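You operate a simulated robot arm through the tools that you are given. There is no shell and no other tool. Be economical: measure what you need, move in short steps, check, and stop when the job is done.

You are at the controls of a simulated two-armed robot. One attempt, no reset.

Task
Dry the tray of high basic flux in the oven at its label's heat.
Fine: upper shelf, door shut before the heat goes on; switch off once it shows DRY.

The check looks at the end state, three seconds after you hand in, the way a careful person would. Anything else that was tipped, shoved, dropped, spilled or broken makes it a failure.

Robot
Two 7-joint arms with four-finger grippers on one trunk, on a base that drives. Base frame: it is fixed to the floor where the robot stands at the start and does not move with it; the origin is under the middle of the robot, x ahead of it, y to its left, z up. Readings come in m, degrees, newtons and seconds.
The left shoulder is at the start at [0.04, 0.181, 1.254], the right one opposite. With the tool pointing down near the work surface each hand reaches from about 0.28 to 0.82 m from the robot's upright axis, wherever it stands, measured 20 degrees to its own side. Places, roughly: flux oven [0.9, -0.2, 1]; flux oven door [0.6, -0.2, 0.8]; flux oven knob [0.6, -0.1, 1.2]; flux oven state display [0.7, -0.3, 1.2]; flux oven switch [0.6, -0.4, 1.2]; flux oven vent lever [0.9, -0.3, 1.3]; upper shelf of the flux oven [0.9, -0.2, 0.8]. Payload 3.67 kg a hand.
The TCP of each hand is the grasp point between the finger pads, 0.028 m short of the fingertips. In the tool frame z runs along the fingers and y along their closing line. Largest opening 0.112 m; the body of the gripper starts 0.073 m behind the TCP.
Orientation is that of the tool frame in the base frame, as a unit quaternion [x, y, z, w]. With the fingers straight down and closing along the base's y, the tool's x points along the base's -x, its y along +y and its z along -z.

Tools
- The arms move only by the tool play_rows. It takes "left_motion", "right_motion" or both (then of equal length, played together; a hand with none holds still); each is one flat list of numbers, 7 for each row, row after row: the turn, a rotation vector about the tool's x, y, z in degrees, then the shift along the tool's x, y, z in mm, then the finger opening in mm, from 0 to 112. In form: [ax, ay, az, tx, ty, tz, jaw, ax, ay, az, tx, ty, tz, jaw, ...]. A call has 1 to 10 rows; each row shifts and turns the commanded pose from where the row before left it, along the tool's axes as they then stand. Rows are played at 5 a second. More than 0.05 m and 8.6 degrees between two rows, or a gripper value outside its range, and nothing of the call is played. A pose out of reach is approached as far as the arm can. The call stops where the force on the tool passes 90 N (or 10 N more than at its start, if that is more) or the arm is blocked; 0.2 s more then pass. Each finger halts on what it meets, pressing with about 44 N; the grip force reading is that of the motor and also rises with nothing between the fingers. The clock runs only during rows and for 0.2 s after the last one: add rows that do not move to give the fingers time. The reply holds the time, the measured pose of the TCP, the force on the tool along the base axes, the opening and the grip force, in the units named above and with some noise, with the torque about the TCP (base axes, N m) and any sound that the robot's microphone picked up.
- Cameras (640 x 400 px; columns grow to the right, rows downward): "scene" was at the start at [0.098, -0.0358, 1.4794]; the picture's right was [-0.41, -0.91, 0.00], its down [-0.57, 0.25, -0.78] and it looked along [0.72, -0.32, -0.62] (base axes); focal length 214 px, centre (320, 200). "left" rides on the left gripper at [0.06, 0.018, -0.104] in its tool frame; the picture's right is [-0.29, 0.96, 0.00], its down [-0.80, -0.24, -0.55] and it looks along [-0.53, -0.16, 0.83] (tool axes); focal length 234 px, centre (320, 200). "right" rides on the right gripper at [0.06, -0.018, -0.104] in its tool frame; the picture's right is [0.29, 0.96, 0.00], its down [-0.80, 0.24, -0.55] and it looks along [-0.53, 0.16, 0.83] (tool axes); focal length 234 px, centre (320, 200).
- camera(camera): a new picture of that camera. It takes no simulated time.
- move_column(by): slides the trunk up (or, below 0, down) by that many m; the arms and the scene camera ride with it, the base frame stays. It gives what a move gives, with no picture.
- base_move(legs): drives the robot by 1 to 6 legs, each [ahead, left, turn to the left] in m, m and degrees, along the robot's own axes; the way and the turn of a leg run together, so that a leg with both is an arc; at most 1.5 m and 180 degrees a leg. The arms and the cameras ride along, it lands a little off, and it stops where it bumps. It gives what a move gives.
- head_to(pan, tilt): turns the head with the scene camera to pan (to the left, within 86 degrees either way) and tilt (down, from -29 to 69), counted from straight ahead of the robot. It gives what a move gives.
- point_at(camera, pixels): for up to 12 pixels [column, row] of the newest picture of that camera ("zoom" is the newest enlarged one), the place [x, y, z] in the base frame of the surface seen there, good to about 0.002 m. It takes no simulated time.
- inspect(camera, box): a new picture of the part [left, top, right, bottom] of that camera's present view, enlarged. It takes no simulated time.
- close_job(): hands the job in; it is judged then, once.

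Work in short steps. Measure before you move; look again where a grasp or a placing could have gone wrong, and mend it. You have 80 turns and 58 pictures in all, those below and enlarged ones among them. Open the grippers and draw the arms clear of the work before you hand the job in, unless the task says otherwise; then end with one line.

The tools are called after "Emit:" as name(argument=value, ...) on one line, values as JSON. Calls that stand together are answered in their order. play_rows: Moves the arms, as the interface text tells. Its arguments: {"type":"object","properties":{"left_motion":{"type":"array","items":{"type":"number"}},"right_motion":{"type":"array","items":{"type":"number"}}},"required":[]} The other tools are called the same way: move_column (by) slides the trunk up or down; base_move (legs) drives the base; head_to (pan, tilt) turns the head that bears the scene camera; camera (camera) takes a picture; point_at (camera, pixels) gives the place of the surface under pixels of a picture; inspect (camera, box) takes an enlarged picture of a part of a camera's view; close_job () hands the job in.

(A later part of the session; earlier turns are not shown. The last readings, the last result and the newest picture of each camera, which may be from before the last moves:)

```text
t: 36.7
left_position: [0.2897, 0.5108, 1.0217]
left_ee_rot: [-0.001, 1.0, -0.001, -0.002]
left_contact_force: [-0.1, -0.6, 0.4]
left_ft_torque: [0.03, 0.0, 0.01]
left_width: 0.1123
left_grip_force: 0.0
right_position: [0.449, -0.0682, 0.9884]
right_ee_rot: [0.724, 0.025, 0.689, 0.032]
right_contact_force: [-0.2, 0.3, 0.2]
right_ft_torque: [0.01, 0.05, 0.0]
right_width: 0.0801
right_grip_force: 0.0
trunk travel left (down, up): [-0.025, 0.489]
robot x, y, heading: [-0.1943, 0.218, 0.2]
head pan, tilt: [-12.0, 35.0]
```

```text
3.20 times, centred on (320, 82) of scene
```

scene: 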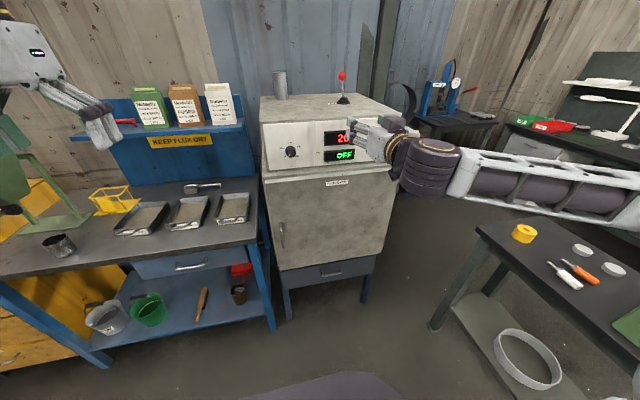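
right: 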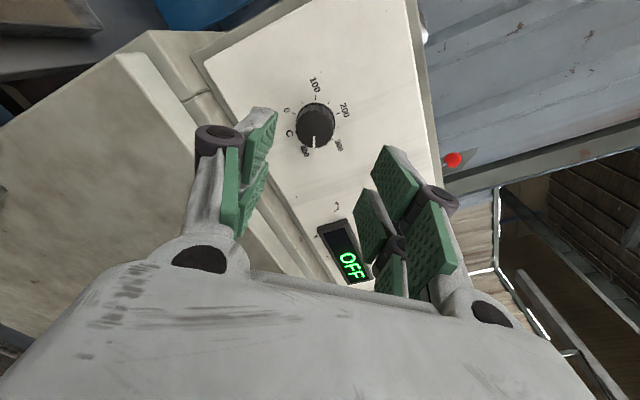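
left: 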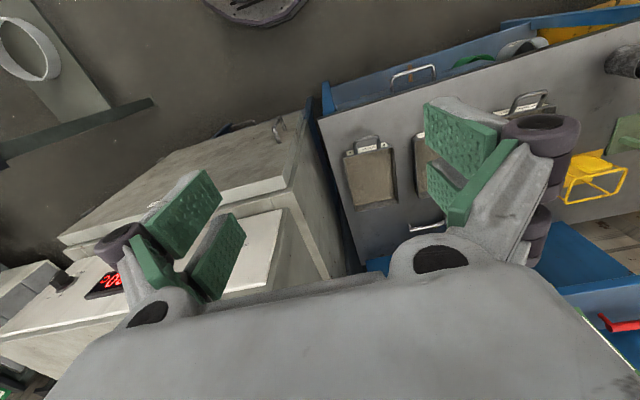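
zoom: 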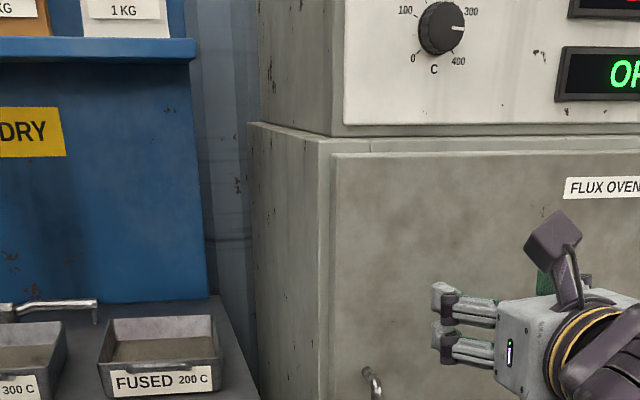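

Hand is rolled to 180° at z 0.988, works well. I zoom on the knob from the front.

Emit:
inspect(camera="scene", box=[335, 8, 383, 48])

Emit:
point_at(camera="zoom", pixels=[[300, 170], [310, 170], [330, 165], [345, 163], [360, 160]])

```text
10.00 times, centred on (359, 28) of scene
```

zoom: 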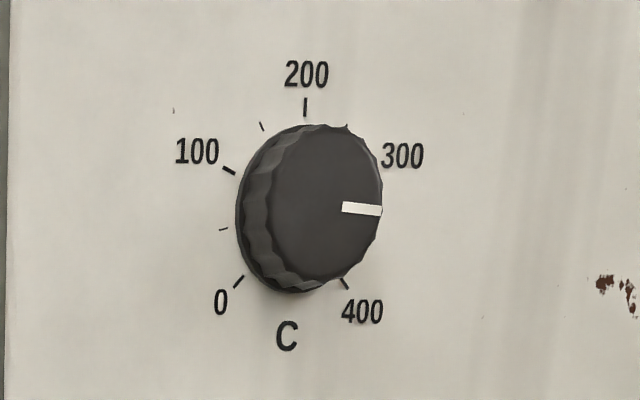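

```text
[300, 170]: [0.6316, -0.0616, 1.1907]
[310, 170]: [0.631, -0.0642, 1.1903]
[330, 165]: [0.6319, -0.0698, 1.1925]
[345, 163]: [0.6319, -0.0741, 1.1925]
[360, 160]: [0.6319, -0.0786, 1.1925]
```

The pointer reads about 340; I'll fine-tune before switching on. Now move the right hand in front of the door handle.

Emit:
play_rows(right_motion=[0, 0, 0, -34, -17, 0, 80, 0, 0, 0, -34, -17, 0, 80, 0, 0, 0, -34, -17, 0, 80, 0, 0, 0, -34, -17, 0, 80])

Emit:
camera(camera="right")

```text
t: 37.7
left_position: [0.2901, 0.51, 1.0211]
left_ee_rot: [0.0, 1.0, 0.0, -0.001]
left_contact_force: [-0.6, 0.6, -1.0]
left_ft_torque: [0.02, 0.01, -0.01]
left_width: 0.1124
left_grip_force: 0.1
right_position: [0.447, -0.0629, 0.9757]
right_ee_rot: [0.724, 0.026, 0.688, 0.032]
right_contact_force: [0.3, 0.2, 0.2]
right_ft_torque: [-0.01, 0.02, 0.01]
right_width: 0.08
right_grip_force: 0.0
right hand out of reach, approached as far as the arm can: row 1, 2, 3, 4
trunk travel left (down, up): [-0.025, 0.489]
robot x, y, heading: [-0.2009, 0.2139, 0.1]
head pan, tilt: [-12.0, 35.0]
```

```text
26 pictures are left
```

right: 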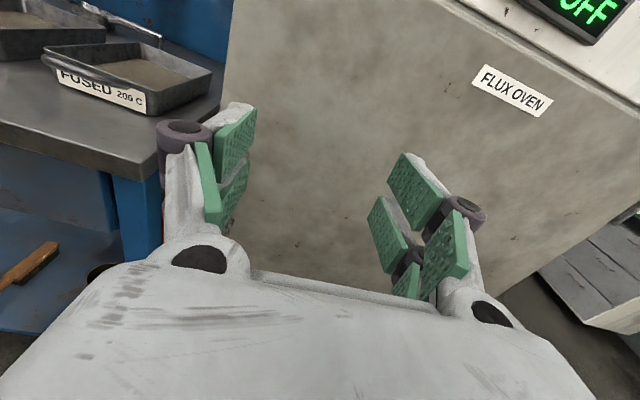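

The level tool can't go lower, so I pitch it about 42° down first, then descend toward the handle.

Emit:
play_rows(right_motion=[0, -8.5, 0, 0, 0, 0, 80, 0, -8.5, 0, 0, 0, 0, 80, 0, -8.5, 0, 0, 0, 0, 80, 0, -8.5, 0, 0, 0, 0, 80, 0, -8.5, 0, 0, 0, 0, 80, 0, 0, 0, -20, -16, 18, 80, 0, 0, 0, -20, -16, 18, 80, 0, 0, 0, -20, -16, 18, 80, 0, 0, 0, -20, -16, 18, 80])

```text
t: 39.7
left_position: [0.2904, 0.5107, 1.0213]
left_ee_rot: [0.0, 1.0, -0.001, -0.001]
left_contact_force: [1.4, 0.2, 0.6]
left_ft_torque: [0.0, -0.01, -0.02]
left_width: 0.1119
left_grip_force: 0.0
right_position: [0.4439, -0.01, 0.8655]
right_ee_rot: [0.924, 0.012, 0.38, 0.038]
right_contact_force: [0.1, 0.8, 0.1]
right_ft_torque: [0.02, 0.0, -0.01]
right_width: 0.0798
right_grip_force: 0.0
trunk travel left (down, up): [-0.025, 0.489]
robot x, y, heading: [-0.2038, 0.2206, 0.2]
head pan, tilt: [-12.0, 35.0]
```

Pitching works: TCP [0.444,−0.01,0.866], 45° down. I advance onto the handle bar.

Emit:
play_rows(right_motion=[0, 0, 0, 23, -4, 30, 80, 0, 0, 0, 23, -4, 30, 80, 0, 0, 0, 23, -4, 30, 80, 0, 0, 0, 0, 0, 0, 80])

Emit:
camera(camera="right")

```text
t: 40.7
left_position: [0.2902, 0.5112, 1.0215]
left_ee_rot: [0.0, 1.0, -0.001, 0.0]
left_contact_force: [0.0, -0.7, 0.3]
left_ft_torque: [0.0, -0.03, 0.02]
left_width: 0.1121
left_grip_force: 0.0
right_position: [0.5551, -0.0005, 0.8498]
right_ee_rot: [0.924, 0.014, 0.38, 0.038]
right_contact_force: [-0.3, 0.8, -0.9]
right_ft_torque: [-0.01, 0.02, -0.01]
right_width: 0.0802
right_grip_force: 0.2
trunk travel left (down, up): [-0.025, 0.489]
robot x, y, heading: [-0.1975, 0.2157, 0.0]
head pan, tilt: [-12.0, 35.0]
```

```text
25 pictures are left
```

right: 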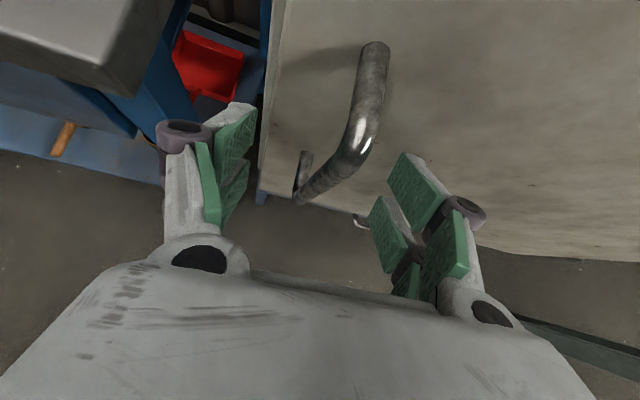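

The bar (px ~340) sits between the fingers. I close and pull the door along its arc (hinge ≈ [0.61,−0.49]) by about 20°.

Emit:
play_rows(right_motion=[0, 0, 0, 0, 0, 0, 40, 0, 0, 0, 0, 0, 0, 5, 0, 0, 0, 0, 0, 0, 5, 3.5, 0.4, -3.54, -30.6, 6.8, -29.5, 5, 3.5, 0.4, -3.54, -30.6, 6.8, -29.5, 5, 3.5, 0.4, -3.54, -30.6, 6.8, -29.5, 5, 3.5, 0.4, -3.54, -30.6, 6.8, -29.5, 5])

```text
t: 42.3
left_position: [0.2872, 0.5137, 1.0213]
left_ee_rot: [-0.001, 1.0, -0.002, 0.0]
left_contact_force: [0.4, -0.2, 0.5]
left_ft_torque: [-0.02, 0.0, 0.0]
left_width: 0.1118
left_grip_force: 0.1
right_position: [0.388, -0.0418, 0.8492]
right_ee_rot: [0.907, 0.178, 0.38, -0.031]
right_contact_force: [-16.3, 34.0, -4.9]
right_ft_torque: [2.85, 0.1, -0.01]
right_width: 0.0149
right_grip_force: 45.2
trunk travel left (down, up): [-0.025, 0.489]
robot x, y, heading: [-0.2, 0.219, -0.0]
head pan, tilt: [-12.0, 35.0]
```

Door follows, with a sideways load of 34 N; I correct outward a little and continue another 20°.

Emit:
play_rows(right_motion=[3.5, 0.4, -3.54, -30.6, 0, -29.5, 5, 3.5, 0.4, -3.54, -30.6, 5, -29.5, 5, 3.5, 0.4, -3.54, -30.6, 5, -29.5, 5, 3.5, 0.4, -3.54, -30.6, 5, -29.5, 5])

Emit:
camera(camera="scene")

```text
t: 43.1
left_position: [0.2996, 0.4983, 1.0201]
left_ee_rot: [0.004, 1.0, 0.002, -0.003]
left_contact_force: [-0.2, -0.7, 0.0]
left_ft_torque: [0.0, 0.02, -0.02]
left_width: 0.1119
left_grip_force: 0.0
right_position: [0.3098, -0.0718, 0.8476]
right_ee_rot: [0.855, 0.302, 0.4, -0.133]
right_contact_force: [32.2, -48.3, -1.4]
right_ft_torque: [-1.15, 0.48, -0.4]
right_width: 0.0372
right_grip_force: 29.7
trunk travel left (down, up): [-0.025, 0.489]
robot x, y, heading: [-0.1966, 0.212, -0.7]
head pan, tilt: [-12.0, 35.0]
stopped in row 4 (right hand): the force on the tool passed its limit at 93 N (the readings are from after the stop); the commanded pose is now the measured one
```

```text
24 pictures are left
```

scene: 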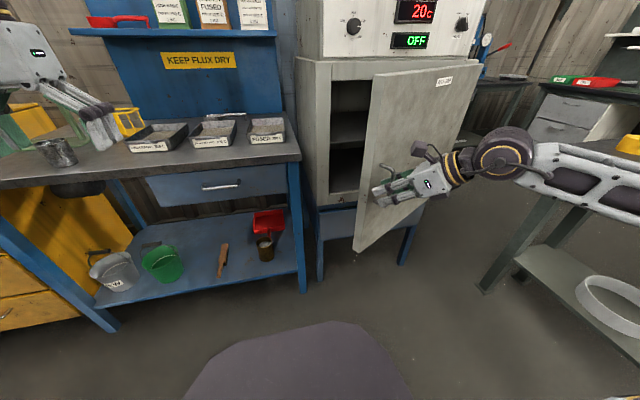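

The door is about 35° open and the grip slipped. I release, back the right hand out, then raise the trunk so the right arm clears the door top.

Emit:
play_rows(right_motion=[0, 0, 0, 0, 0, 0, 80, 0, 0, 0, 0, 0, 0, 80, 0, 0, 0, 0, 0, -40, 80, 0, 0, 0, 0, 0, -40, 80, 0, 0, 0, 0, 0, -40, 80])

Emit:
move_column(by=0.33)

```text
t: 44.3
left_position: [0.2931, 0.5054, 1.0222]
left_ee_rot: [0.003, 1.0, 0.0, 0.0]
left_contact_force: [-1.2, 0.1, 0.3]
left_ft_torque: [-0.01, -0.01, 0.02]
left_width: 0.1122
left_grip_force: 0.1
right_position: [0.2293, -0.1172, 0.9273]
right_ee_rot: [0.852, 0.308, 0.401, -0.137]
right_contact_force: [-0.9, 0.2, 0.2]
right_ft_torque: [-0.02, -0.02, 0.0]
right_width: 0.0799
right_grip_force: 0.1
trunk travel left (down, up): [-0.025, 0.489]
robot x, y, heading: [-0.1951, 0.2099, -0.1]
head pan, tilt: [-12.0, 35.0]
```

```text
t: 47.5
left_position: [0.2937, 0.5032, 1.3512]
left_ee_rot: [0.003, 1.0, 0.0, -0.001]
left_contact_force: [0.4, -0.4, 0.4]
left_ft_torque: [0.03, 0.0, 0.0]
left_width: 0.1118
left_grip_force: 0.0
right_position: [0.23, -0.1191, 1.2562]
right_ee_rot: [0.852, 0.309, 0.399, -0.138]
right_contact_force: [-0.2, -0.6, -0.3]
right_ft_torque: [0.04, -0.05, 0.0]
right_width: 0.0799
right_grip_force: 0.0
trunk travel left (down, up): [-0.355, 0.159]
robot x, y, heading: [-0.1974, 0.2128, -0.2]
head pan, tilt: [-12.0, 35.0]
```

Check clearance to the bench on the right before driving that way.

Emit:
point_at(camera="scene", pixels=[[480, 288], [540, 225], [405, 262], [350, 245], [300, 340], [320, 325], [350, 140], [350, 95], [340, 185], [357, 245], [480, 75]])

Emit:
base_move(legs=[[0, -0.25, 0]])

```text
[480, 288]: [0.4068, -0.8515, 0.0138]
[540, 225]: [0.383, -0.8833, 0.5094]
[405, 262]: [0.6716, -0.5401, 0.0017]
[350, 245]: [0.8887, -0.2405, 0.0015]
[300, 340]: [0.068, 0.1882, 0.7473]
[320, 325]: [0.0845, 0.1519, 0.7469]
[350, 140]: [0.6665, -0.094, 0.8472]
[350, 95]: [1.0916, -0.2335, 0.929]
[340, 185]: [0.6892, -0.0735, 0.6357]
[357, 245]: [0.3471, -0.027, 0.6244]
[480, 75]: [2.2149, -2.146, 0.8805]
```

```text
t: 49.4
left_position: [0.2928, 0.2492, 1.3505]
left_ee_rot: [0.002, 1.0, 0.0, -0.001]
left_contact_force: [0.3, -0.1, 0.4]
left_ft_torque: [0.02, -0.02, 0.05]
left_width: 0.1119
left_grip_force: 0.1
right_position: [0.2289, -0.3725, 1.2573]
right_ee_rot: [0.852, 0.309, 0.4, -0.139]
right_contact_force: [-0.3, 0.8, -0.8]
right_ft_torque: [0.03, 0.01, 0.03]
right_width: 0.08
right_grip_force: 0.0
trunk travel left (down, up): [-0.355, 0.159]
robot x, y, heading: [-0.1972, -0.0447, -0.3]
head pan, tilt: [-12.0, 35.0]
```

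The door edge is at [0.347,−0.027], i.e. ~29° open. I close the left fingers and bring the left hand above the gap at about (0.50,−0.02).

Emit:
play_rows(left_motion=[0, 0, 0, -26, -33.7, 0, 0, 0, 0, 0, -26, -33.7, 0, 0, 0, 0, 0, -26, -33.7, 0, 0, 0, 0, 0, -26, -33.7, 0, 0, 0, 0, 0, -26, -33.7, 0, 0, 0, 0, 0, -26, -33.7, 0, 0, 0, 0, 0, -26, -33.7, 0, 0, 0, 0, 0, -26, -33.7, 0, 0])

Emit:
play_rows(left_motion=[0, 0, 0, 0, 0, 45, 0, 0, 0, 0, 0, 0, 45, 0, 0, 0, 0, 0, 0, 45, 0, 0, 0, 0, 0, 0, 45, 0, 0, 0, 0, 0, 0, 45, 0, 0, 0, 0, 0, 0, 45, 0, 0, 0, 0, 0, 0, 45, 0, 0, 0, 0, 0, 0, 45, 0])

```text
t: 51.2
left_position: [0.476, -0.0167, 1.3461]
left_ee_rot: [0.004, 1.0, 0.001, 0.0]
left_contact_force: [0.4, -1.0, 0.2]
left_ft_torque: [0.04, 0.01, -0.01]
left_width: 0.0
left_grip_force: 35.9
left hand out of reach, approached as far as the arm can: row 8
right_position: [0.2277, -0.3756, 1.2559]
right_ee_rot: [0.852, 0.308, 0.4, -0.139]
right_contact_force: [-0.1, 0.0, 0.2]
right_ft_torque: [-0.02, 0.0, -0.01]
right_width: 0.0798
right_grip_force: 0.0
trunk travel left (down, up): [-0.355, 0.159]
robot x, y, heading: [-0.1985, -0.0423, 0.0]
head pan, tilt: [-12.0, 35.0]
```

```text
t: 53.0
left_position: [0.4773, -0.0121, 0.9863]
left_ee_rot: [0.003, 1.0, 0.0, 0.0]
left_contact_force: [0.7, 0.1, 0.3]
left_ft_torque: [-0.02, 0.03, 0.03]
left_width: 0.0001
left_grip_force: 35.5
right_position: [0.2282, -0.3734, 1.2565]
right_ee_rot: [0.852, 0.308, 0.4, -0.138]
right_contact_force: [0.1, 0.5, 0.1]
right_ft_torque: [-0.01, 0.02, -0.03]
right_width: 0.0802
right_grip_force: 0.1
trunk travel left (down, up): [-0.355, 0.159]
robot x, y, heading: [-0.2004, -0.0425, -0.1]
head pan, tilt: [-12.0, 35.0]
```

Lower the left hand 60 mm more and start pushing the door; the right hand moves out to the right and up at the same time.

Emit:
play_rows(left_motion=[0, 0, 0, 0, 0, 40, 0, 0, 0, 0, 0, 0, 20, 0, 0, 0, 0, 5, -35, 0, 0, 0, 0, 0, 5, -35, 0, 0, 0, 0, 0, 15, -35, 0, 0, 0, 0, 0, 20, -35, 0, 0, 0, 0, 0, 20, -35, 0, 0], right_motion=[0, 0, 0, -1, 31, -32, 80, 0, 0, 0, -1, 31, -32, 80, 0, 0, 0, -1, 31, -32, 80, 0, 0, 0, -1, 31, -32, 80, 0, 0, 0, -1, 31, -32, 80, 0, 0, 0, 0, 0, 0, 80, 0, 0, 0, 0, 0, 0, 80])

```text
t: 54.6
left_position: [0.4099, -0.1911, 0.9265]
left_ee_rot: [0.002, 1.0, 0.001, 0.0]
left_contact_force: [-0.4, 0.8, -0.9]
left_ft_torque: [0.01, 0.02, -0.02]
left_width: 0.0001
left_grip_force: 35.5
right_position: [0.2298, -0.5746, 1.3557]
right_ee_rot: [0.852, 0.308, 0.399, -0.139]
right_contact_force: [-0.1, -0.7, 0.4]
right_ft_torque: [0.03, -0.01, -0.02]
right_width: 0.08
right_grip_force: 0.1
trunk travel left (down, up): [-0.355, 0.159]
robot x, y, heading: [-0.1995, -0.0399, -0.3]
head pan, tilt: [-12.0, 35.0]
```

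No resistance shown; continue pushing outward.

Emit:
play_rows(left_motion=[0, 0, 0, 16, -35, 0, 0, 0, 0, 0, 16, -35, 0, 0, 0, 0, 0, 16, -35, 0, 0, 0, 0, 0, 16, -35, 0, 0, 0, 0, 0, 16, -35, 0, 0])

Emit:
camera(camera="scene")

```text
t: 55.8
left_position: [0.365, -0.2908, 0.9254]
left_ee_rot: [0.002, 1.0, 0.0, -0.001]
left_contact_force: [0.5, -0.6, 0.1]
left_ft_torque: [-0.01, 0.0, -0.02]
left_width: 0.0001
left_grip_force: 35.1
left hand out of reach, approached as far as the arm can: row 3, 4, 5
right_position: [0.2317, -0.5729, 1.3562]
right_ee_rot: [0.852, 0.308, 0.4, -0.138]
right_contact_force: [0.7, -0.1, 0.1]
right_ft_torque: [0.01, 0.0, 0.03]
right_width: 0.0802
right_grip_force: 0.1
trunk travel left (down, up): [-0.355, 0.159]
robot x, y, heading: [-0.1982, -0.0436, -0.6]
head pan, tilt: [-12.0, 35.0]
```

```text
23 pictures are left
```

scene: 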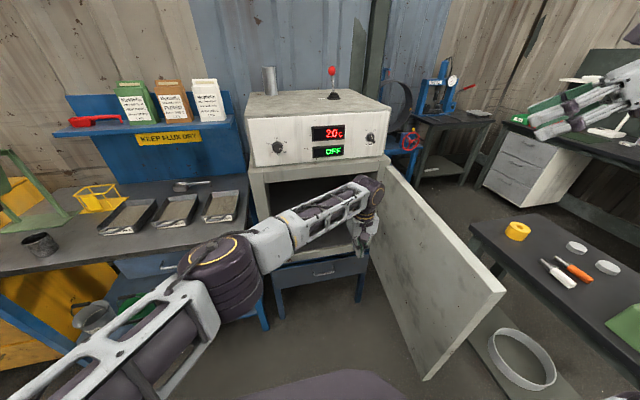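

The door stands open about 90°. I measure the shelf and door from this picture, then lift the left hand out.

Emit:
point_at(camera="scene", pixels=[[503, 290], [388, 168], [300, 198], [275, 205], [270, 186], [360, 178], [320, 186], [285, 215], [345, 240], [300, 235], [258, 180], [330, 255]])

Emit:
play_rows(left_motion=[0, 0, 0, 0, 20, -45, 0, 0, 0, 0, 0, 20, -45, 0, 0, 0, 0, 0, 20, -45, 0, 0, 0, 0, 0, 20, -45, 0, 0, 0, 0, 0, 20, -45, 0, 0, 0, 0, 0, 45, -20, 0, 0, 0, 0, 0, 45, 0, 0, 0, 0, 0, 0, 45, 0, 0, 0, 0, 0, 0, 45, 0, 0])

Emit:
inspect(camera="scene", box=[230, 140, 410, 265])

```text
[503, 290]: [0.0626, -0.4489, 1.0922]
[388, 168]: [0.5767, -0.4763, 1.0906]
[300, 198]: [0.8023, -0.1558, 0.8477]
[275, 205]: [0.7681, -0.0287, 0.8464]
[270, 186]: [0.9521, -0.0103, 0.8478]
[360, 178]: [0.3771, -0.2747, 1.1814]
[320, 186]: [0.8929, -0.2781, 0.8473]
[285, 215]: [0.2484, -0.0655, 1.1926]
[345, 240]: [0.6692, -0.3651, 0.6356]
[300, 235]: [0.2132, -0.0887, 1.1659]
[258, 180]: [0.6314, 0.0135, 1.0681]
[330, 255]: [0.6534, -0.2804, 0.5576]
```

```text
t: 57.8
left_position: [0.3671, -0.0068, 1.1684]
left_ee_rot: [0.004, 1.0, -0.001, 0.0]
left_contact_force: [-1.0, 0.4, 1.2]
left_ft_torque: [-0.03, 0.01, -0.02]
left_width: 0.0
left_grip_force: 35.6
right_position: [0.2293, -0.5705, 1.358]
right_ee_rot: [0.852, 0.308, 0.4, -0.137]
right_contact_force: [-0.3, 0.9, 0.4]
right_ft_torque: [-0.02, 0.04, -0.02]
right_width: 0.0798
right_grip_force: 0.1
trunk travel left (down, up): [-0.355, 0.159]
robot x, y, heading: [-0.1961, -0.0428, -0.3]
head pan, tilt: [-12.0, 35.0]
```

```text
3.20 times, centred on (320, 202) of scene
```

zoom: 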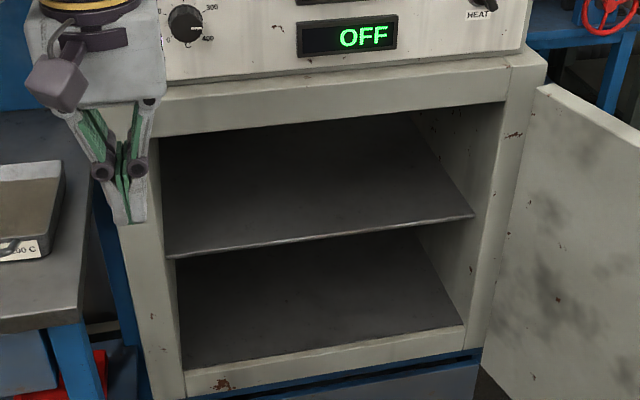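

The upper shelf surface is at z 0.8475, front edge x≈0.667, y from −0.01 to about −0.44. I will carry the tray with the right hand; straighten its heading (−44° about vertical), pull the left hand back, and drive left.

Emit:
play_rows(right_motion=[-5.6, 0, 4.7, 0, 0, 0, 100, -5.6, 0, 4.7, 0, 0, 0, 100, -5.6, 0, 4.7, 0, 0, 0, 100, -5.6, 0, 4.7, 0, 0, 0, 100, -5.6, 0, 4.7, 0, 0, 0, 100, -5.6, 0, 4.7, 0, 0, 0, 100], left_motion=[0, 0, 0, 20, 20, -25, 0, 0, 0, 0, 20, 20, -25, 0, 0, 0, 0, 20, 20, -25, 0, 0, 0, 0, 20, 20, -25, 0, 0, 0, 0, 0, 20, -25, 0, 0, 0, 0, 0, 20, -25, 0])

Emit:
base_move(legs=[[0, 0.83, 0]])

Emit:
head_to(pan=-8, tilt=38)

Emit:
camera(camera="scene")

```text
t: 59.2
left_position: [0.2895, 0.1125, 1.3194]
left_ee_rot: [0.003, 1.0, -0.001, -0.001]
left_contact_force: [1.3, 0.4, 0.3]
left_ft_torque: [-0.05, -0.01, 0.01]
left_width: 0.0002
left_grip_force: 36.1
right_position: [0.2284, -0.5715, 1.3578]
right_ee_rot: [0.903, -0.033, 0.427, 0.02]
right_contact_force: [-1.8, 0.8, 0.9]
right_ft_torque: [-0.01, 0.03, 0.01]
right_width: 0.0999
right_grip_force: 0.1
trunk travel left (down, up): [-0.355, 0.159]
robot x, y, heading: [-0.197, -0.0428, -0.3]
head pan, tilt: [-12.0, 35.0]
```

```text
t: 63.7
left_position: [0.291, 0.9285, 1.3187]
left_ee_rot: [-0.001, 1.0, 0.0, -0.001]
left_contact_force: [0.5, 0.5, 0.6]
left_ft_torque: [0.01, 0.0, -0.01]
left_width: 0.0
left_grip_force: 35.5
right_position: [0.2344, 0.2441, 1.3572]
right_ee_rot: [0.904, -0.03, 0.426, 0.018]
right_contact_force: [1.3, 0.7, -0.1]
right_ft_torque: [0.02, -0.01, 0.01]
right_width: 0.0998
right_grip_force: 0.0
trunk travel left (down, up): [-0.355, 0.159]
robot x, y, heading: [-0.1921, 0.7694, 0.1]
head pan, tilt: [-12.0, 35.0]
```

```text
t: 64.3
left_position: [0.2903, 0.9291, 1.3202]
left_ee_rot: [-0.002, 1.0, 0.0, 0.0]
left_contact_force: [0.0, 0.6, 0.5]
left_ft_torque: [0.0, 0.01, -0.03]
left_width: 0.0
left_grip_force: 35.4
right_position: [0.2345, 0.2459, 1.3572]
right_ee_rot: [0.904, -0.03, 0.427, 0.018]
right_contact_force: [-0.3, 0.5, 0.2]
right_ft_torque: [0.0, 0.0, 0.02]
right_width: 0.1001
right_grip_force: 0.1
trunk travel left (down, up): [-0.355, 0.159]
robot x, y, heading: [-0.1964, 0.7739, 0.5]
head pan, tilt: [-8.0, 38.0]
```

```text
21 pictures are left
```

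scene: 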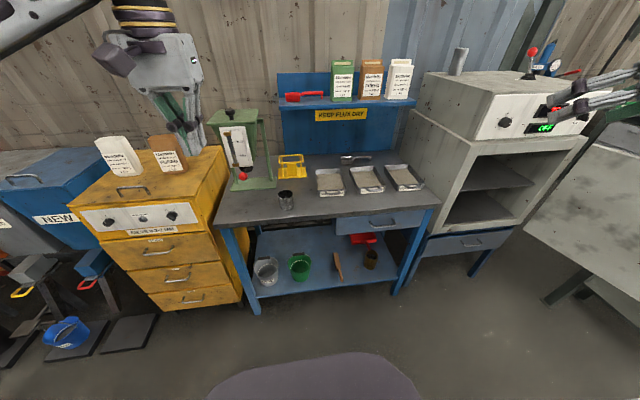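

Free floor, all three trays in view with the high basic one at (330,182). I zoom to re-measure its handle.

Emit:
inspect(camera="scene", box=[304, 158, 360, 202])

```text
9.09 times, centred on (332, 180) of scene
```

zoom: 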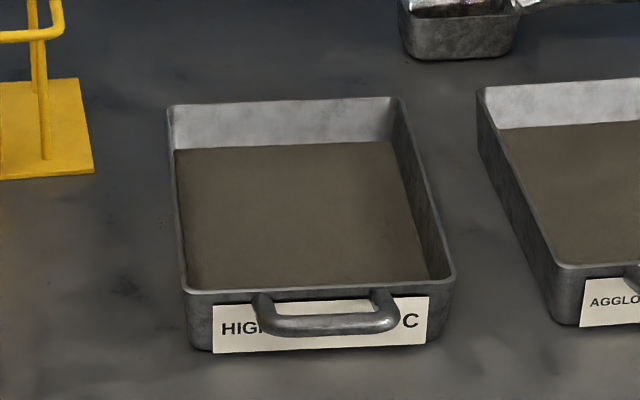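

Emit:
point_at(camera="zoom", pixels=[[258, 300], [270, 325], [328, 324], [390, 318], [385, 297], [328, 316], [328, 333], [190, 300], [450, 285], [172, 108], [400, 100], [225, 345]])

```text
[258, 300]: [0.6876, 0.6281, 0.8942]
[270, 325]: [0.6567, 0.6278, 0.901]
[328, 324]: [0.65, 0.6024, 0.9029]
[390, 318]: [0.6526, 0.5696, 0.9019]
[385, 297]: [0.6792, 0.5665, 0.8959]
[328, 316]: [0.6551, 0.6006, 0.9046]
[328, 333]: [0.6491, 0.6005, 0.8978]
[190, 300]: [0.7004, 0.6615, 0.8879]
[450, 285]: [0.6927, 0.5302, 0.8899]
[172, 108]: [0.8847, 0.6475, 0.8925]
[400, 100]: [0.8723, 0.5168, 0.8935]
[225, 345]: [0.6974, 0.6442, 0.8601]
```

Handle centre is (0.653, 0.598, 0.899), tray heading −4.4°; the tool already has heading −4.3° and pitch 39.5°. Drive ahead 0.15 m.

Emit:
base_move(legs=[[0.15, 0.03, 0]])

```text
t: 65.7
left_position: [0.4376, 0.9592, 1.3196]
left_ee_rot: [-0.001, 1.0, 0.001, -0.001]
left_contact_force: [-0.7, -0.1, -0.2]
left_ft_torque: [-0.01, -0.01, 0.01]
left_width: 0.0002
left_grip_force: 36.0
right_position: [0.3815, 0.2746, 1.357]
right_ee_rot: [0.904, -0.03, 0.427, 0.018]
right_contact_force: [-0.9, -0.4, 0.2]
right_ft_torque: [0.02, -0.01, 0.02]
right_width: 0.1
right_grip_force: 0.0
trunk travel left (down, up): [-0.355, 0.159]
robot x, y, heading: [-0.0472, 0.8041, 0.4]
head pan, tilt: [-8.0, 38.0]
```

Move the right hand to above the tray handle.

Emit:
play_rows(right_motion=[0, 0, 0, -13.5, -33.5, 33, 108, 0, 0, 0, -13.5, -33.5, 33, 108, 0, 0, 0, -13.5, -33.5, 33, 108, 0, 0, 0, -13.5, -33.5, 33, 108, 0, 0, 0, -13.5, -33.5, 33, 108, 0, 0, 0, -13.5, -33.5, 33, 108, 0, 0, 0, -13.5, -33.5, 33, 108, 0, 0, 0, -13.5, -33.5, 33, 108, 0, 0, 0, -13.5, -33.5, 33, 108, 0, 0, 0, -13.5, -33.5, 33, 108])

```text
t: 67.9
left_position: [0.4404, 0.9612, 1.3177]
left_ee_rot: [-0.001, 1.0, -0.001, 0.0]
left_contact_force: [-1.1, 0.5, -0.5]
left_ft_torque: [-0.01, -0.02, -0.02]
left_width: 0.0
left_grip_force: 35.5
right_position: [0.5806, 0.5935, 1.0536]
right_ee_rot: [0.899, -0.03, 0.436, 0.019]
right_contact_force: [-1.1, 2.3, -7.7]
right_ft_torque: [-0.12, -0.57, -0.09]
right_width: 0.1079
right_grip_force: 0.0
trunk travel left (down, up): [-0.355, 0.159]
robot x, y, heading: [-0.0483, 0.8027, -0.1]
head pan, tilt: [-8.0, 38.0]
```

Descend to pre-grasp at [0.616,0.602,0.943].

Emit:
play_rows(right_motion=[0, 0, 0, -21.2, -4.1, 32.5, 108, 0, 0, 0, -21.2, -4.1, 32.5, 108, 0, 0, 0, -21.2, -4.1, 32.5, 108, 0, 0, 0, 0, 0, 0, 108])

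Emit:
camera(camera="right")

```text
t: 68.9
left_position: [0.4385, 0.9596, 1.3202]
left_ee_rot: [0.0, 1.0, 0.0, 0.0]
left_contact_force: [0.1, -0.2, 0.2]
left_ft_torque: [-0.04, 0.02, 0.03]
left_width: 0.0
left_grip_force: 35.9
right_position: [0.6127, 0.6039, 0.9288]
right_ee_rot: [0.904, -0.03, 0.425, 0.018]
right_contact_force: [-0.1, -0.2, -0.2]
right_ft_torque: [-0.03, 0.02, 0.0]
right_width: 0.1077
right_grip_force: 0.1
trunk travel left (down, up): [-0.355, 0.159]
robot x, y, heading: [-0.0466, 0.8034, 0.2]
head pan, tilt: [-8.0, 38.0]
```

```text
19 pictures are left
```

right: 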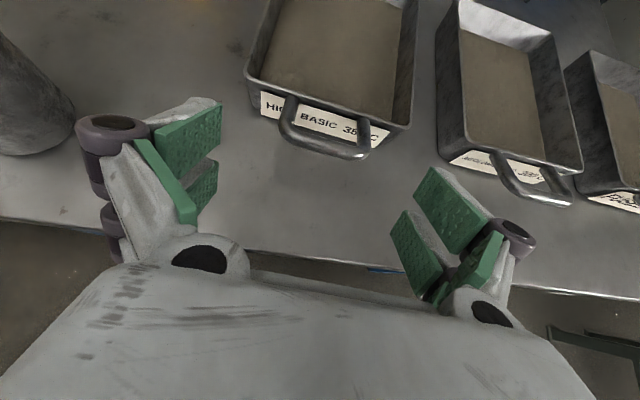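

Handle is centred between fingers. Advance to the legs and close.

Emit:
play_rows(right_motion=[0, 0, 0, 6.3, 0.4, 32, 108, 0, 0, 0, 6.3, 0.4, 31, 108, 0, 0, 0, 0, 0, 0, 90, 0, 0, 0, 0, 0, 0, 75, 0, 0, 0, 0, 0, 0, 55, 0, 0, 0, 0, 0, 0, 55])

Emit:
camera(camera="right")

```text
t: 70.3
left_position: [0.4385, 0.9604, 1.3187]
left_ee_rot: [-0.001, 1.0, 0.0, 0.0]
left_contact_force: [1.1, 0.4, 0.1]
left_ft_torque: [0.02, -0.02, -0.02]
left_width: 0.0001
left_grip_force: 35.9
right_position: [0.6489, 0.5832, 0.9219]
right_ee_rot: [0.904, -0.03, 0.426, 0.019]
right_contact_force: [-1.7, 2.3, 4.5]
right_ft_torque: [0.17, -0.06, 0.06]
right_width: 0.0565
right_grip_force: 1.0
right hand out of reach, approached as far as the arm can: row 1, 2
trunk travel left (down, up): [-0.355, 0.159]
robot x, y, heading: [-0.0468, 0.8014, -0.0]
head pan, tilt: [-8.0, 38.0]
```

```text
18 pictures are left
```

right: 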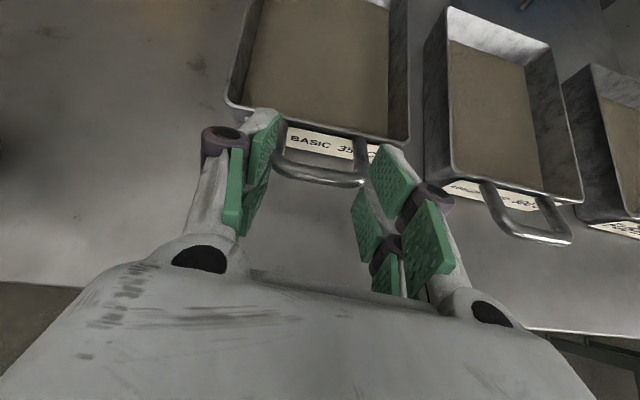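

The arm ran out of reach before the handle. I open, back off and up 0.15 m, and lower the trunk by the same amount.

Emit:
play_rows(right_motion=[0, 0, 0, 0, 0, 0, 108, 0, 0, 0, 0, 0, 0, 108, 0, 0, 0, 0, 0, -45, 108, 0, 0, 0, 29, 0, -24, 108, 0, 0, 0, 29, 0, -24, 108, 0, 0, 0, 29, 0, -24, 108, 0, 0, 0, 29, 0, -24, 108])

Emit:
move_column(by=-0.17)

```text
t: 71.9
left_position: [0.4399, 0.9601, 1.3192]
left_ee_rot: [0.0, 1.0, -0.002, 0.0]
left_contact_force: [-1.7, 0.0, -0.1]
left_ft_torque: [-0.01, -0.02, 0.02]
left_width: 0.0003
left_grip_force: 35.9
right_position: [0.6161, 0.5836, 1.1029]
right_ee_rot: [0.904, -0.029, 0.426, 0.018]
right_contact_force: [-0.5, -0.2, -0.1]
right_ft_torque: [0.03, -0.04, -0.03]
right_width: 0.108
right_grip_force: 0.0
trunk travel left (down, up): [-0.355, 0.159]
robot x, y, heading: [-0.0488, 0.8031, -0.0]
head pan, tilt: [-8.0, 38.0]
```

```text
t: 73.9
left_position: [0.4389, 0.9606, 1.1511]
left_ee_rot: [-0.001, 1.0, 0.0, 0.001]
left_contact_force: [-0.4, -0.2, 1.1]
left_ft_torque: [-0.01, 0.0, 0.0]
left_width: 0.0001
left_grip_force: 35.3
right_position: [0.617, 0.5825, 0.9329]
right_ee_rot: [0.904, -0.03, 0.426, 0.018]
right_contact_force: [0.3, 0.2, -0.5]
right_ft_torque: [-0.01, 0.01, 0.03]
right_width: 0.1079
right_grip_force: 0.1
trunk travel left (down, up): [-0.185, 0.329]
robot x, y, heading: [-0.047, 0.8058, 0.4]
head pan, tilt: [-8.0, 38.0]
```

Now shift sideways to centre, then advance onto the handle legs.

Emit:
play_rows(right_motion=[0, 0, 0, 0, -20, 0, 108, 0, 0, 0, 3, 0, 31, 108, 0, 0, 0, 3, 0, 31, 108, 0, 0, 0, 0, 0, 0, 108])

Emit:
camera(camera="right")

```text
t: 74.9
left_position: [0.4391, 0.9603, 1.1513]
left_ee_rot: [0.0, 1.0, 0.0, 0.0]
left_contact_force: [0.1, 0.2, 0.6]
left_ft_torque: [0.03, -0.02, -0.01]
left_width: 0.0
left_grip_force: 35.5
right_position: [0.6689, 0.5985, 0.8984]
right_ee_rot: [0.904, -0.03, 0.426, 0.019]
right_contact_force: [0.6, -0.8, 0.8]
right_ft_torque: [-0.04, -0.02, -0.02]
right_width: 0.1085
right_grip_force: 1.5
trunk travel left (down, up): [-0.185, 0.329]
robot x, y, heading: [-0.0439, 0.8013, -0.1]
head pan, tilt: [-8.0, 38.0]
```

```text
17 pictures are left
```

right: 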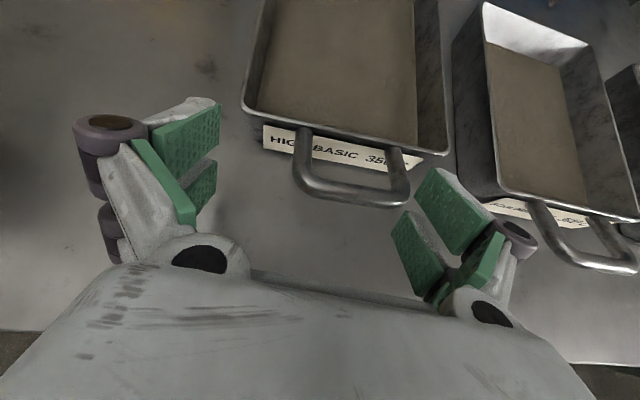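

Emit:
point_at(camera="right", pixels=[[305, 140], [300, 180], [350, 195], [403, 198], [400, 165], [250, 105], [445, 150]])

```text
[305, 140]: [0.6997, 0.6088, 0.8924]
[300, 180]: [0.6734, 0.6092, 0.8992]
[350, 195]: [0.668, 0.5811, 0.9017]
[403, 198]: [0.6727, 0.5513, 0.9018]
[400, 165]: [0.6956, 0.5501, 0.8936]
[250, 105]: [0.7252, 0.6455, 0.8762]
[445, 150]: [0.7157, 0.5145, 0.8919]
```

The earlier closing had nudged the tray ~18 mm; handle centre is now (0.669,0.580). Correct to [0.687,0.579,0.897] and close gently.

Emit:
play_rows(right_motion=[0, 0, 0, 0, 18, 0, 108, 0, 0, 0, 11, 0, 16, 108, 0, 0, 0, 0, 0, 0, 95, 0, 0, 0, 0, 0, 0, 82, 0, 0, 0, 0, 0, 0, 70, 0, 0, 0, 0, 0, 0, 50, 0, 0, 0, 0, 0, 0, 50])

Emit:
camera(camera="right")

```text
t: 76.5
left_position: [0.44, 0.9599, 1.1501]
left_ee_rot: [0.0, 1.0, 0.001, 0.0]
left_contact_force: [0.1, -0.6, -0.8]
left_ft_torque: [0.01, -0.03, 0.01]
left_width: 0.0001
left_grip_force: 35.4
right_position: [0.6871, 0.5795, 0.9011]
right_ee_rot: [0.904, -0.03, 0.427, 0.017]
right_contact_force: [0.5, 0.0, 7.7]
right_ft_torque: [0.37, -0.18, 0.26]
right_width: 0.0702
right_grip_force: 43.8
trunk travel left (down, up): [-0.185, 0.329]
robot x, y, heading: [-0.0486, 0.8047, 0.2]
head pan, tilt: [-8.0, 38.0]
```

```text
16 pictures are left
```

right: 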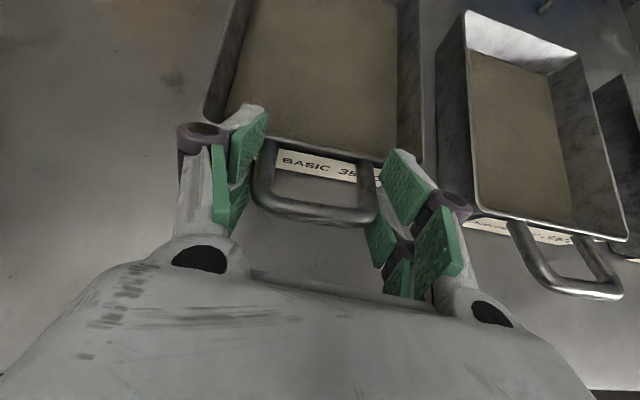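

Gripped on both legs (70 mm, 44 N). Test-lift 20 mm slowly.

Emit:
play_rows(right_motion=[0, 0, 0, 3.9, 0, -3.2, 50, 0, 0, 0, 3.9, 0, -3.2, 50, 0, 0, 0, 3.9, 0, -3.2, 50, 0, 0, 0, 3.9, 0, -3.2, 50, 0, 0, 0, 0, 0, 0, 50])

Emit:
inspect(camera="scene", box=[250, 60, 410, 160])

```text
t: 77.7
left_position: [0.4417, 0.9594, 1.1495]
left_ee_rot: [-0.001, 1.0, 0.0, -0.001]
left_contact_force: [-0.1, 0.1, -0.3]
left_ft_torque: [-0.02, 0.0, 0.01]
left_width: 0.0001
left_grip_force: 35.7
right_position: [0.6874, 0.5799, 0.9166]
right_ee_rot: [0.904, -0.03, 0.425, 0.018]
right_contact_force: [0.2, 0.1, -5.2]
right_ft_torque: [0.01, 0.67, 0.0]
right_width: 0.0699
right_grip_force: 44.3
trunk travel left (down, up): [-0.185, 0.329]
robot x, y, heading: [-0.0457, 0.8023, -0.1]
head pan, tilt: [-8.0, 38.0]
```

```text
4.00 times, centred on (330, 110) of scene
```

zoom: 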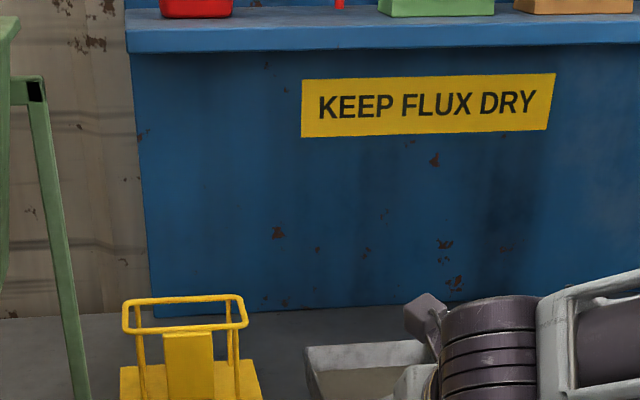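

Load 5.2 N with 0.67 N·m matches the full tray weight. Lift 60 mm more and check the tilt.

Emit:
play_rows(right_motion=[0, 0, 0, 7.8, 0, -6.4, 50, 0, 0, 0, 7.8, 0, -6.4, 50, 0, 0, 0, 7.8, 0, -6.4, 50, 0, 0, 0, 7.8, 0, -6.4, 50, 0, 0, 0, 7.8, 0, -6.4, 50, 0, 0, 0, 7.8, 0, -6.4, 50, 0, 0, 0, 0, 0, 0, 50])

Emit:
camera(camera="right")

Emit:
point_at(camera="right", pixels=[[300, 100], [320, 20], [210, 100], [240, 15], [410, 120], [320, 210], [290, 142]])

```text
t: 79.3
left_position: [0.4402, 0.9595, 1.1496]
left_ee_rot: [-0.001, 1.0, 0.0, 0.0]
left_contact_force: [-0.3, -0.5, 0.2]
left_ft_torque: [0.01, 0.02, 0.0]
left_width: 0.0001
left_grip_force: 35.5
right_position: [0.6873, 0.5816, 0.977]
right_ee_rot: [0.904, -0.031, 0.426, 0.018]
right_contact_force: [0.8, 0.2, -6.3]
right_ft_torque: [0.0, 0.68, -0.06]
right_width: 0.0698
right_grip_force: 44.0
trunk travel left (down, up): [-0.185, 0.329]
robot x, y, heading: [-0.0463, 0.8049, 0.1]
head pan, tilt: [-8.0, 38.0]
```

```text
14 pictures are left
```

right: 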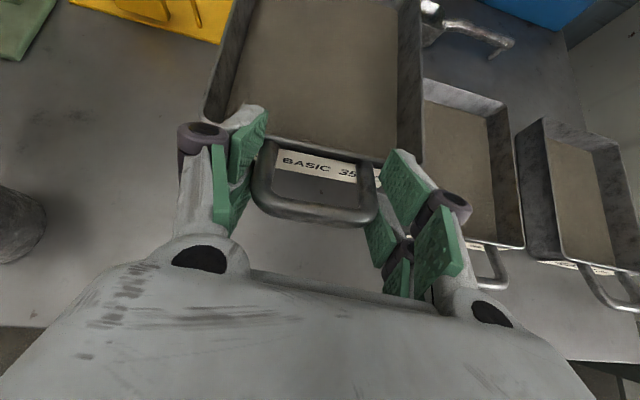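

```text
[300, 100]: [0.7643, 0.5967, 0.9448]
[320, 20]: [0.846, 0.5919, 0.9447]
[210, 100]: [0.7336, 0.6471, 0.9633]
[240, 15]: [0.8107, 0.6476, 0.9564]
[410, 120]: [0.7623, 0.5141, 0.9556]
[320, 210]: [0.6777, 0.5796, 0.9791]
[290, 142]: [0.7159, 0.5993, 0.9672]
```

The tray is level and firmly held. Back off 0.37 m, then drive right in front of the oven.

Emit:
base_move(legs=[[-0.37, 0, 0], [0, -0.5, 0]])

Emit:
head_to(pan=-30, tilt=35)

Emit:
camera(camera="scene")

```text
t: 84.3
left_position: [0.0613, 0.4557, 1.1491]
left_ee_rot: [0.0, 1.0, 0.0, -0.002]
left_contact_force: [-1.0, -0.1, -0.4]
left_ft_torque: [0.03, 0.02, -0.03]
left_width: 0.0
left_grip_force: 36.0
right_position: [0.3065, 0.0757, 0.9764]
right_ee_rot: [0.905, -0.032, 0.425, 0.019]
right_contact_force: [-0.3, 0.5, -6.4]
right_ft_torque: [-0.01, 0.67, -0.02]
right_width: 0.0699
right_grip_force: 43.9
trunk travel left (down, up): [-0.185, 0.329]
robot x, y, heading: [-0.4274, 0.3053, -0.3]
head pan, tilt: [-8.0, 38.0]
```

```text
t: 85.2
left_position: [0.0603, 0.4559, 1.1494]
left_ee_rot: [0.001, 1.0, 0.0, -0.001]
left_contact_force: [-0.4, 0.9, 0.6]
left_ft_torque: [0.02, -0.04, 0.0]
left_width: 0.0
left_grip_force: 35.6
right_position: [0.3064, 0.0782, 0.9759]
right_ee_rot: [0.904, -0.031, 0.425, 0.019]
right_contact_force: [-0.8, 0.5, -6.1]
right_ft_torque: [0.0, 0.65, 0.0]
right_width: 0.0695
right_grip_force: 43.5
trunk travel left (down, up): [-0.185, 0.329]
robot x, y, heading: [-0.4272, 0.3013, -0.1]
head pan, tilt: [-30.0, 35.0]
```

```text
13 pictures are left
```

scene: 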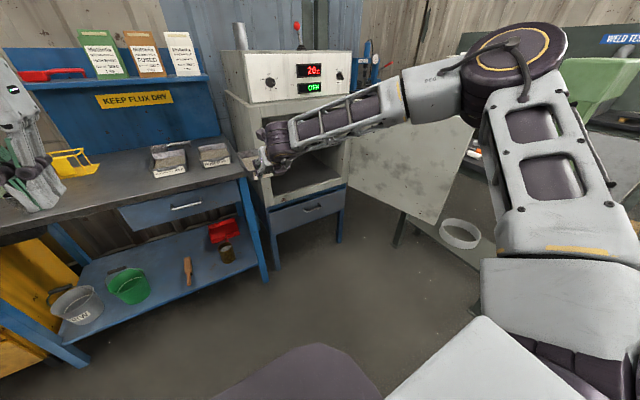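

Measure elbow, forearm and door edge positions to plan clearance.

Emit:
point_at(camera="scene", pixels=[[515, 60], [430, 100], [480, 120], [350, 115], [300, 145], [415, 215], [460, 150], [355, 195], [400, 120], [265, 165]])

```text
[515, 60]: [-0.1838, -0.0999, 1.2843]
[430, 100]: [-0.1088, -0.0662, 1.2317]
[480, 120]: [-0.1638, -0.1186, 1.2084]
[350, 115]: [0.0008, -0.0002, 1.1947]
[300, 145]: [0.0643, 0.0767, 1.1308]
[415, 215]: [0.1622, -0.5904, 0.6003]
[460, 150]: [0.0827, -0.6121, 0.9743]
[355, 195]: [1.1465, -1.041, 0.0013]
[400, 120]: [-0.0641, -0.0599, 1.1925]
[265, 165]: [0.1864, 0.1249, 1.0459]
```

Elbow clears above the door top (1.25 vs 1.09) and the door is at ~103°. I check the oven opening's upper edge for hand clearance.

Emit:
inspect(camera="scene", box=[220, 80, 364, 220])

```text
2.86 times, centred on (292, 150) of scene
```

zoom: 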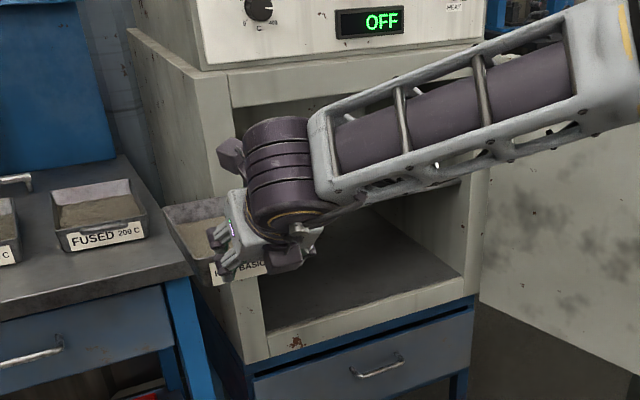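

Emit:
point_at(camera="zoom", pixels=[[245, 90], [245, 102], [245, 108], [245, 114], [280, 98], [280, 104], [280, 110], [460, 190], [475, 185], [240, 140]])

```text
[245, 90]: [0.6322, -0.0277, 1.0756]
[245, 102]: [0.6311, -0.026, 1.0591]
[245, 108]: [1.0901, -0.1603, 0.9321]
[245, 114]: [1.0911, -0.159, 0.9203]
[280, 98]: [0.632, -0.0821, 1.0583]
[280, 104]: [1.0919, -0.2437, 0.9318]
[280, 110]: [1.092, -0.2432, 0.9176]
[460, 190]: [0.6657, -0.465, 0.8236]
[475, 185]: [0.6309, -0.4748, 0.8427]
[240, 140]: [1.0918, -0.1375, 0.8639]
```

Lintel bottom is z≈1.055, cavity back x≈1.09. Drive right 0.26 m and ahead 0.09 m, then lower the tray to just above shelf height.

Emit:
base_move(legs=[[0, -0.26, 0], [0.09, 0, 0]])

Emit:
play_rows(right_motion=[0, 0, 0, -10.3, 0, 8.5, 50, 0, 0, 0, -10.3, 0, 8.5, 50, 0, 0, 0, -10.3, 0, 8.5, 50, 0, 0, 0, -10.3, 0, 8.5, 50, 0, 0, 0, -10.3, 0, 8.5, 50, 0, 0, 0, 0, 0, 0, 50])

Emit:
camera(camera="scene")

```text
t: 87.8
left_position: [0.1506, 0.1956, 1.1499]
left_ee_rot: [0.0, 1.0, 0.0, -0.002]
left_contact_force: [0.9, 0.1, -0.2]
left_ft_torque: [-0.01, 0.06, -0.02]
left_width: 0.0001
left_grip_force: 36.0
right_position: [0.3971, -0.1829, 0.9766]
right_ee_rot: [0.905, -0.03, 0.425, 0.018]
right_contact_force: [0.7, 0.6, -6.6]
right_ft_torque: [0.01, 0.66, 0.01]
right_width: 0.0699
right_grip_force: 43.8
trunk travel left (down, up): [-0.185, 0.329]
robot x, y, heading: [-0.3347, 0.0409, -0.0]
head pan, tilt: [-30.0, 35.0]
```

```text
t: 89.2
left_position: [0.1489, 0.1954, 1.1506]
left_ee_rot: [0.0, 1.0, 0.0, -0.001]
left_contact_force: [0.5, 0.5, 0.8]
left_ft_torque: [0.0, -0.01, 0.02]
left_width: 0.0002
left_grip_force: 35.4
right_position: [0.3953, -0.1841, 0.9093]
right_ee_rot: [0.904, -0.031, 0.425, 0.019]
right_contact_force: [0.1, -0.4, -5.4]
right_ft_torque: [0.0, 0.66, -0.02]
right_width: 0.0693
right_grip_force: 44.3
trunk travel left (down, up): [-0.185, 0.329]
robot x, y, heading: [-0.3368, 0.042, 0.1]
head pan, tilt: [-30.0, 35.0]
```

```text
11 pictures are left
```

scene: 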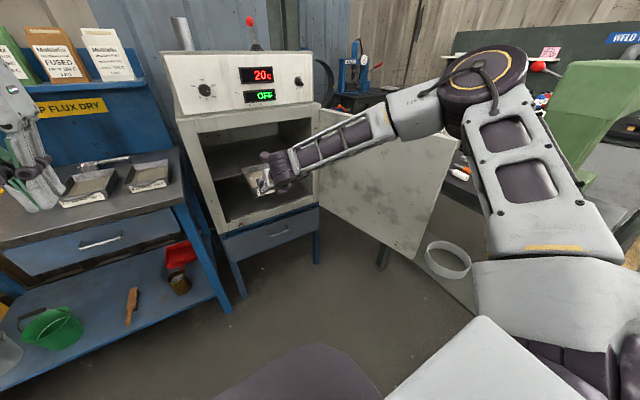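

Tray aligned (y −0.184, bottom ≈ 0.859). Drive ahead 0.2 m into the upper compartment, checking the force.

Emit:
base_move(legs=[[0.2, 0, 0]])

Emit:
camera(camera="right")

```text
t: 90.9
left_position: [0.3502, 0.1956, 1.15]
left_ee_rot: [0.001, 1.0, 0.0, -0.002]
left_contact_force: [0.2, -0.3, -0.3]
left_ft_torque: [0.0, 0.02, 0.03]
left_width: 0.0
left_grip_force: 35.9
right_position: [0.5968, -0.1835, 0.9099]
right_ee_rot: [0.905, -0.03, 0.424, 0.018]
right_contact_force: [0.5, 0.1, -5.1]
right_ft_torque: [0.02, 0.67, -0.02]
right_width: 0.0695
right_grip_force: 44.1
trunk travel left (down, up): [-0.185, 0.329]
robot x, y, heading: [-0.1362, 0.0429, 0.0]
head pan, tilt: [-30.0, 35.0]
```

```text
10 pictures are left
```

right: 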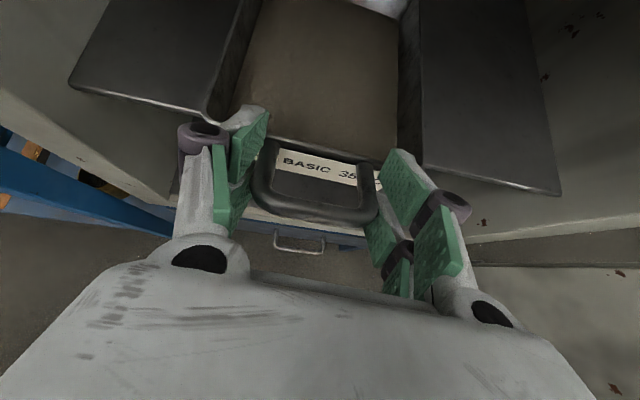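

The tray is over the upper shelf, hand free. Ahead 0.085 m more.

Emit:
base_move(legs=[[0.085, 0, 0]])

```text
t: 92.0
left_position: [0.4378, 0.1952, 1.1486]
left_ee_rot: [0.001, 1.0, 0.001, -0.001]
left_contact_force: [1.1, 0.4, -0.2]
left_ft_torque: [-0.02, 0.01, -0.01]
left_width: 0.0001
left_grip_force: 35.7
right_position: [0.6822, -0.1845, 0.9081]
right_ee_rot: [0.905, -0.031, 0.425, 0.018]
right_contact_force: [-2.4, -0.9, -10.4]
right_ft_torque: [-0.03, -0.34, 0.12]
right_width: 0.0694
right_grip_force: 44.1
trunk travel left (down, up): [-0.185, 0.329]
robot x, y, heading: [-0.0546, 0.0392, 0.0]
head pan, tilt: [-30.0, 35.0]
```

A light downward contact (likely hand top at the lintel). Lowering relieves it: set the tray down in small steps.

Emit:
play_rows(right_motion=[0, 0, 0, -2.7, 0, 2.2, 50, 0, 0, 0, -2.7, 0, 2.2, 50, 0, 0, 0, 0, 0, 0, 50])

```text
t: 92.8
left_position: [0.4341, 0.1951, 1.1502]
left_ee_rot: [0.0, 1.0, 0.0, -0.001]
left_contact_force: [-0.5, -0.2, 0.3]
left_ft_torque: [-0.02, 0.02, 0.01]
left_width: 0.0
left_grip_force: 35.5
right_position: [0.68, -0.1851, 0.9043]
right_ee_rot: [0.904, -0.031, 0.426, 0.019]
right_contact_force: [0.9, 0.6, 1.3]
right_ft_torque: [-0.5, -0.97, 0.12]
right_width: 0.0695
right_grip_force: 43.8
trunk travel left (down, up): [-0.185, 0.329]
robot x, y, heading: [-0.0497, 0.0393, -0.0]
head pan, tilt: [-30.0, 35.0]
```

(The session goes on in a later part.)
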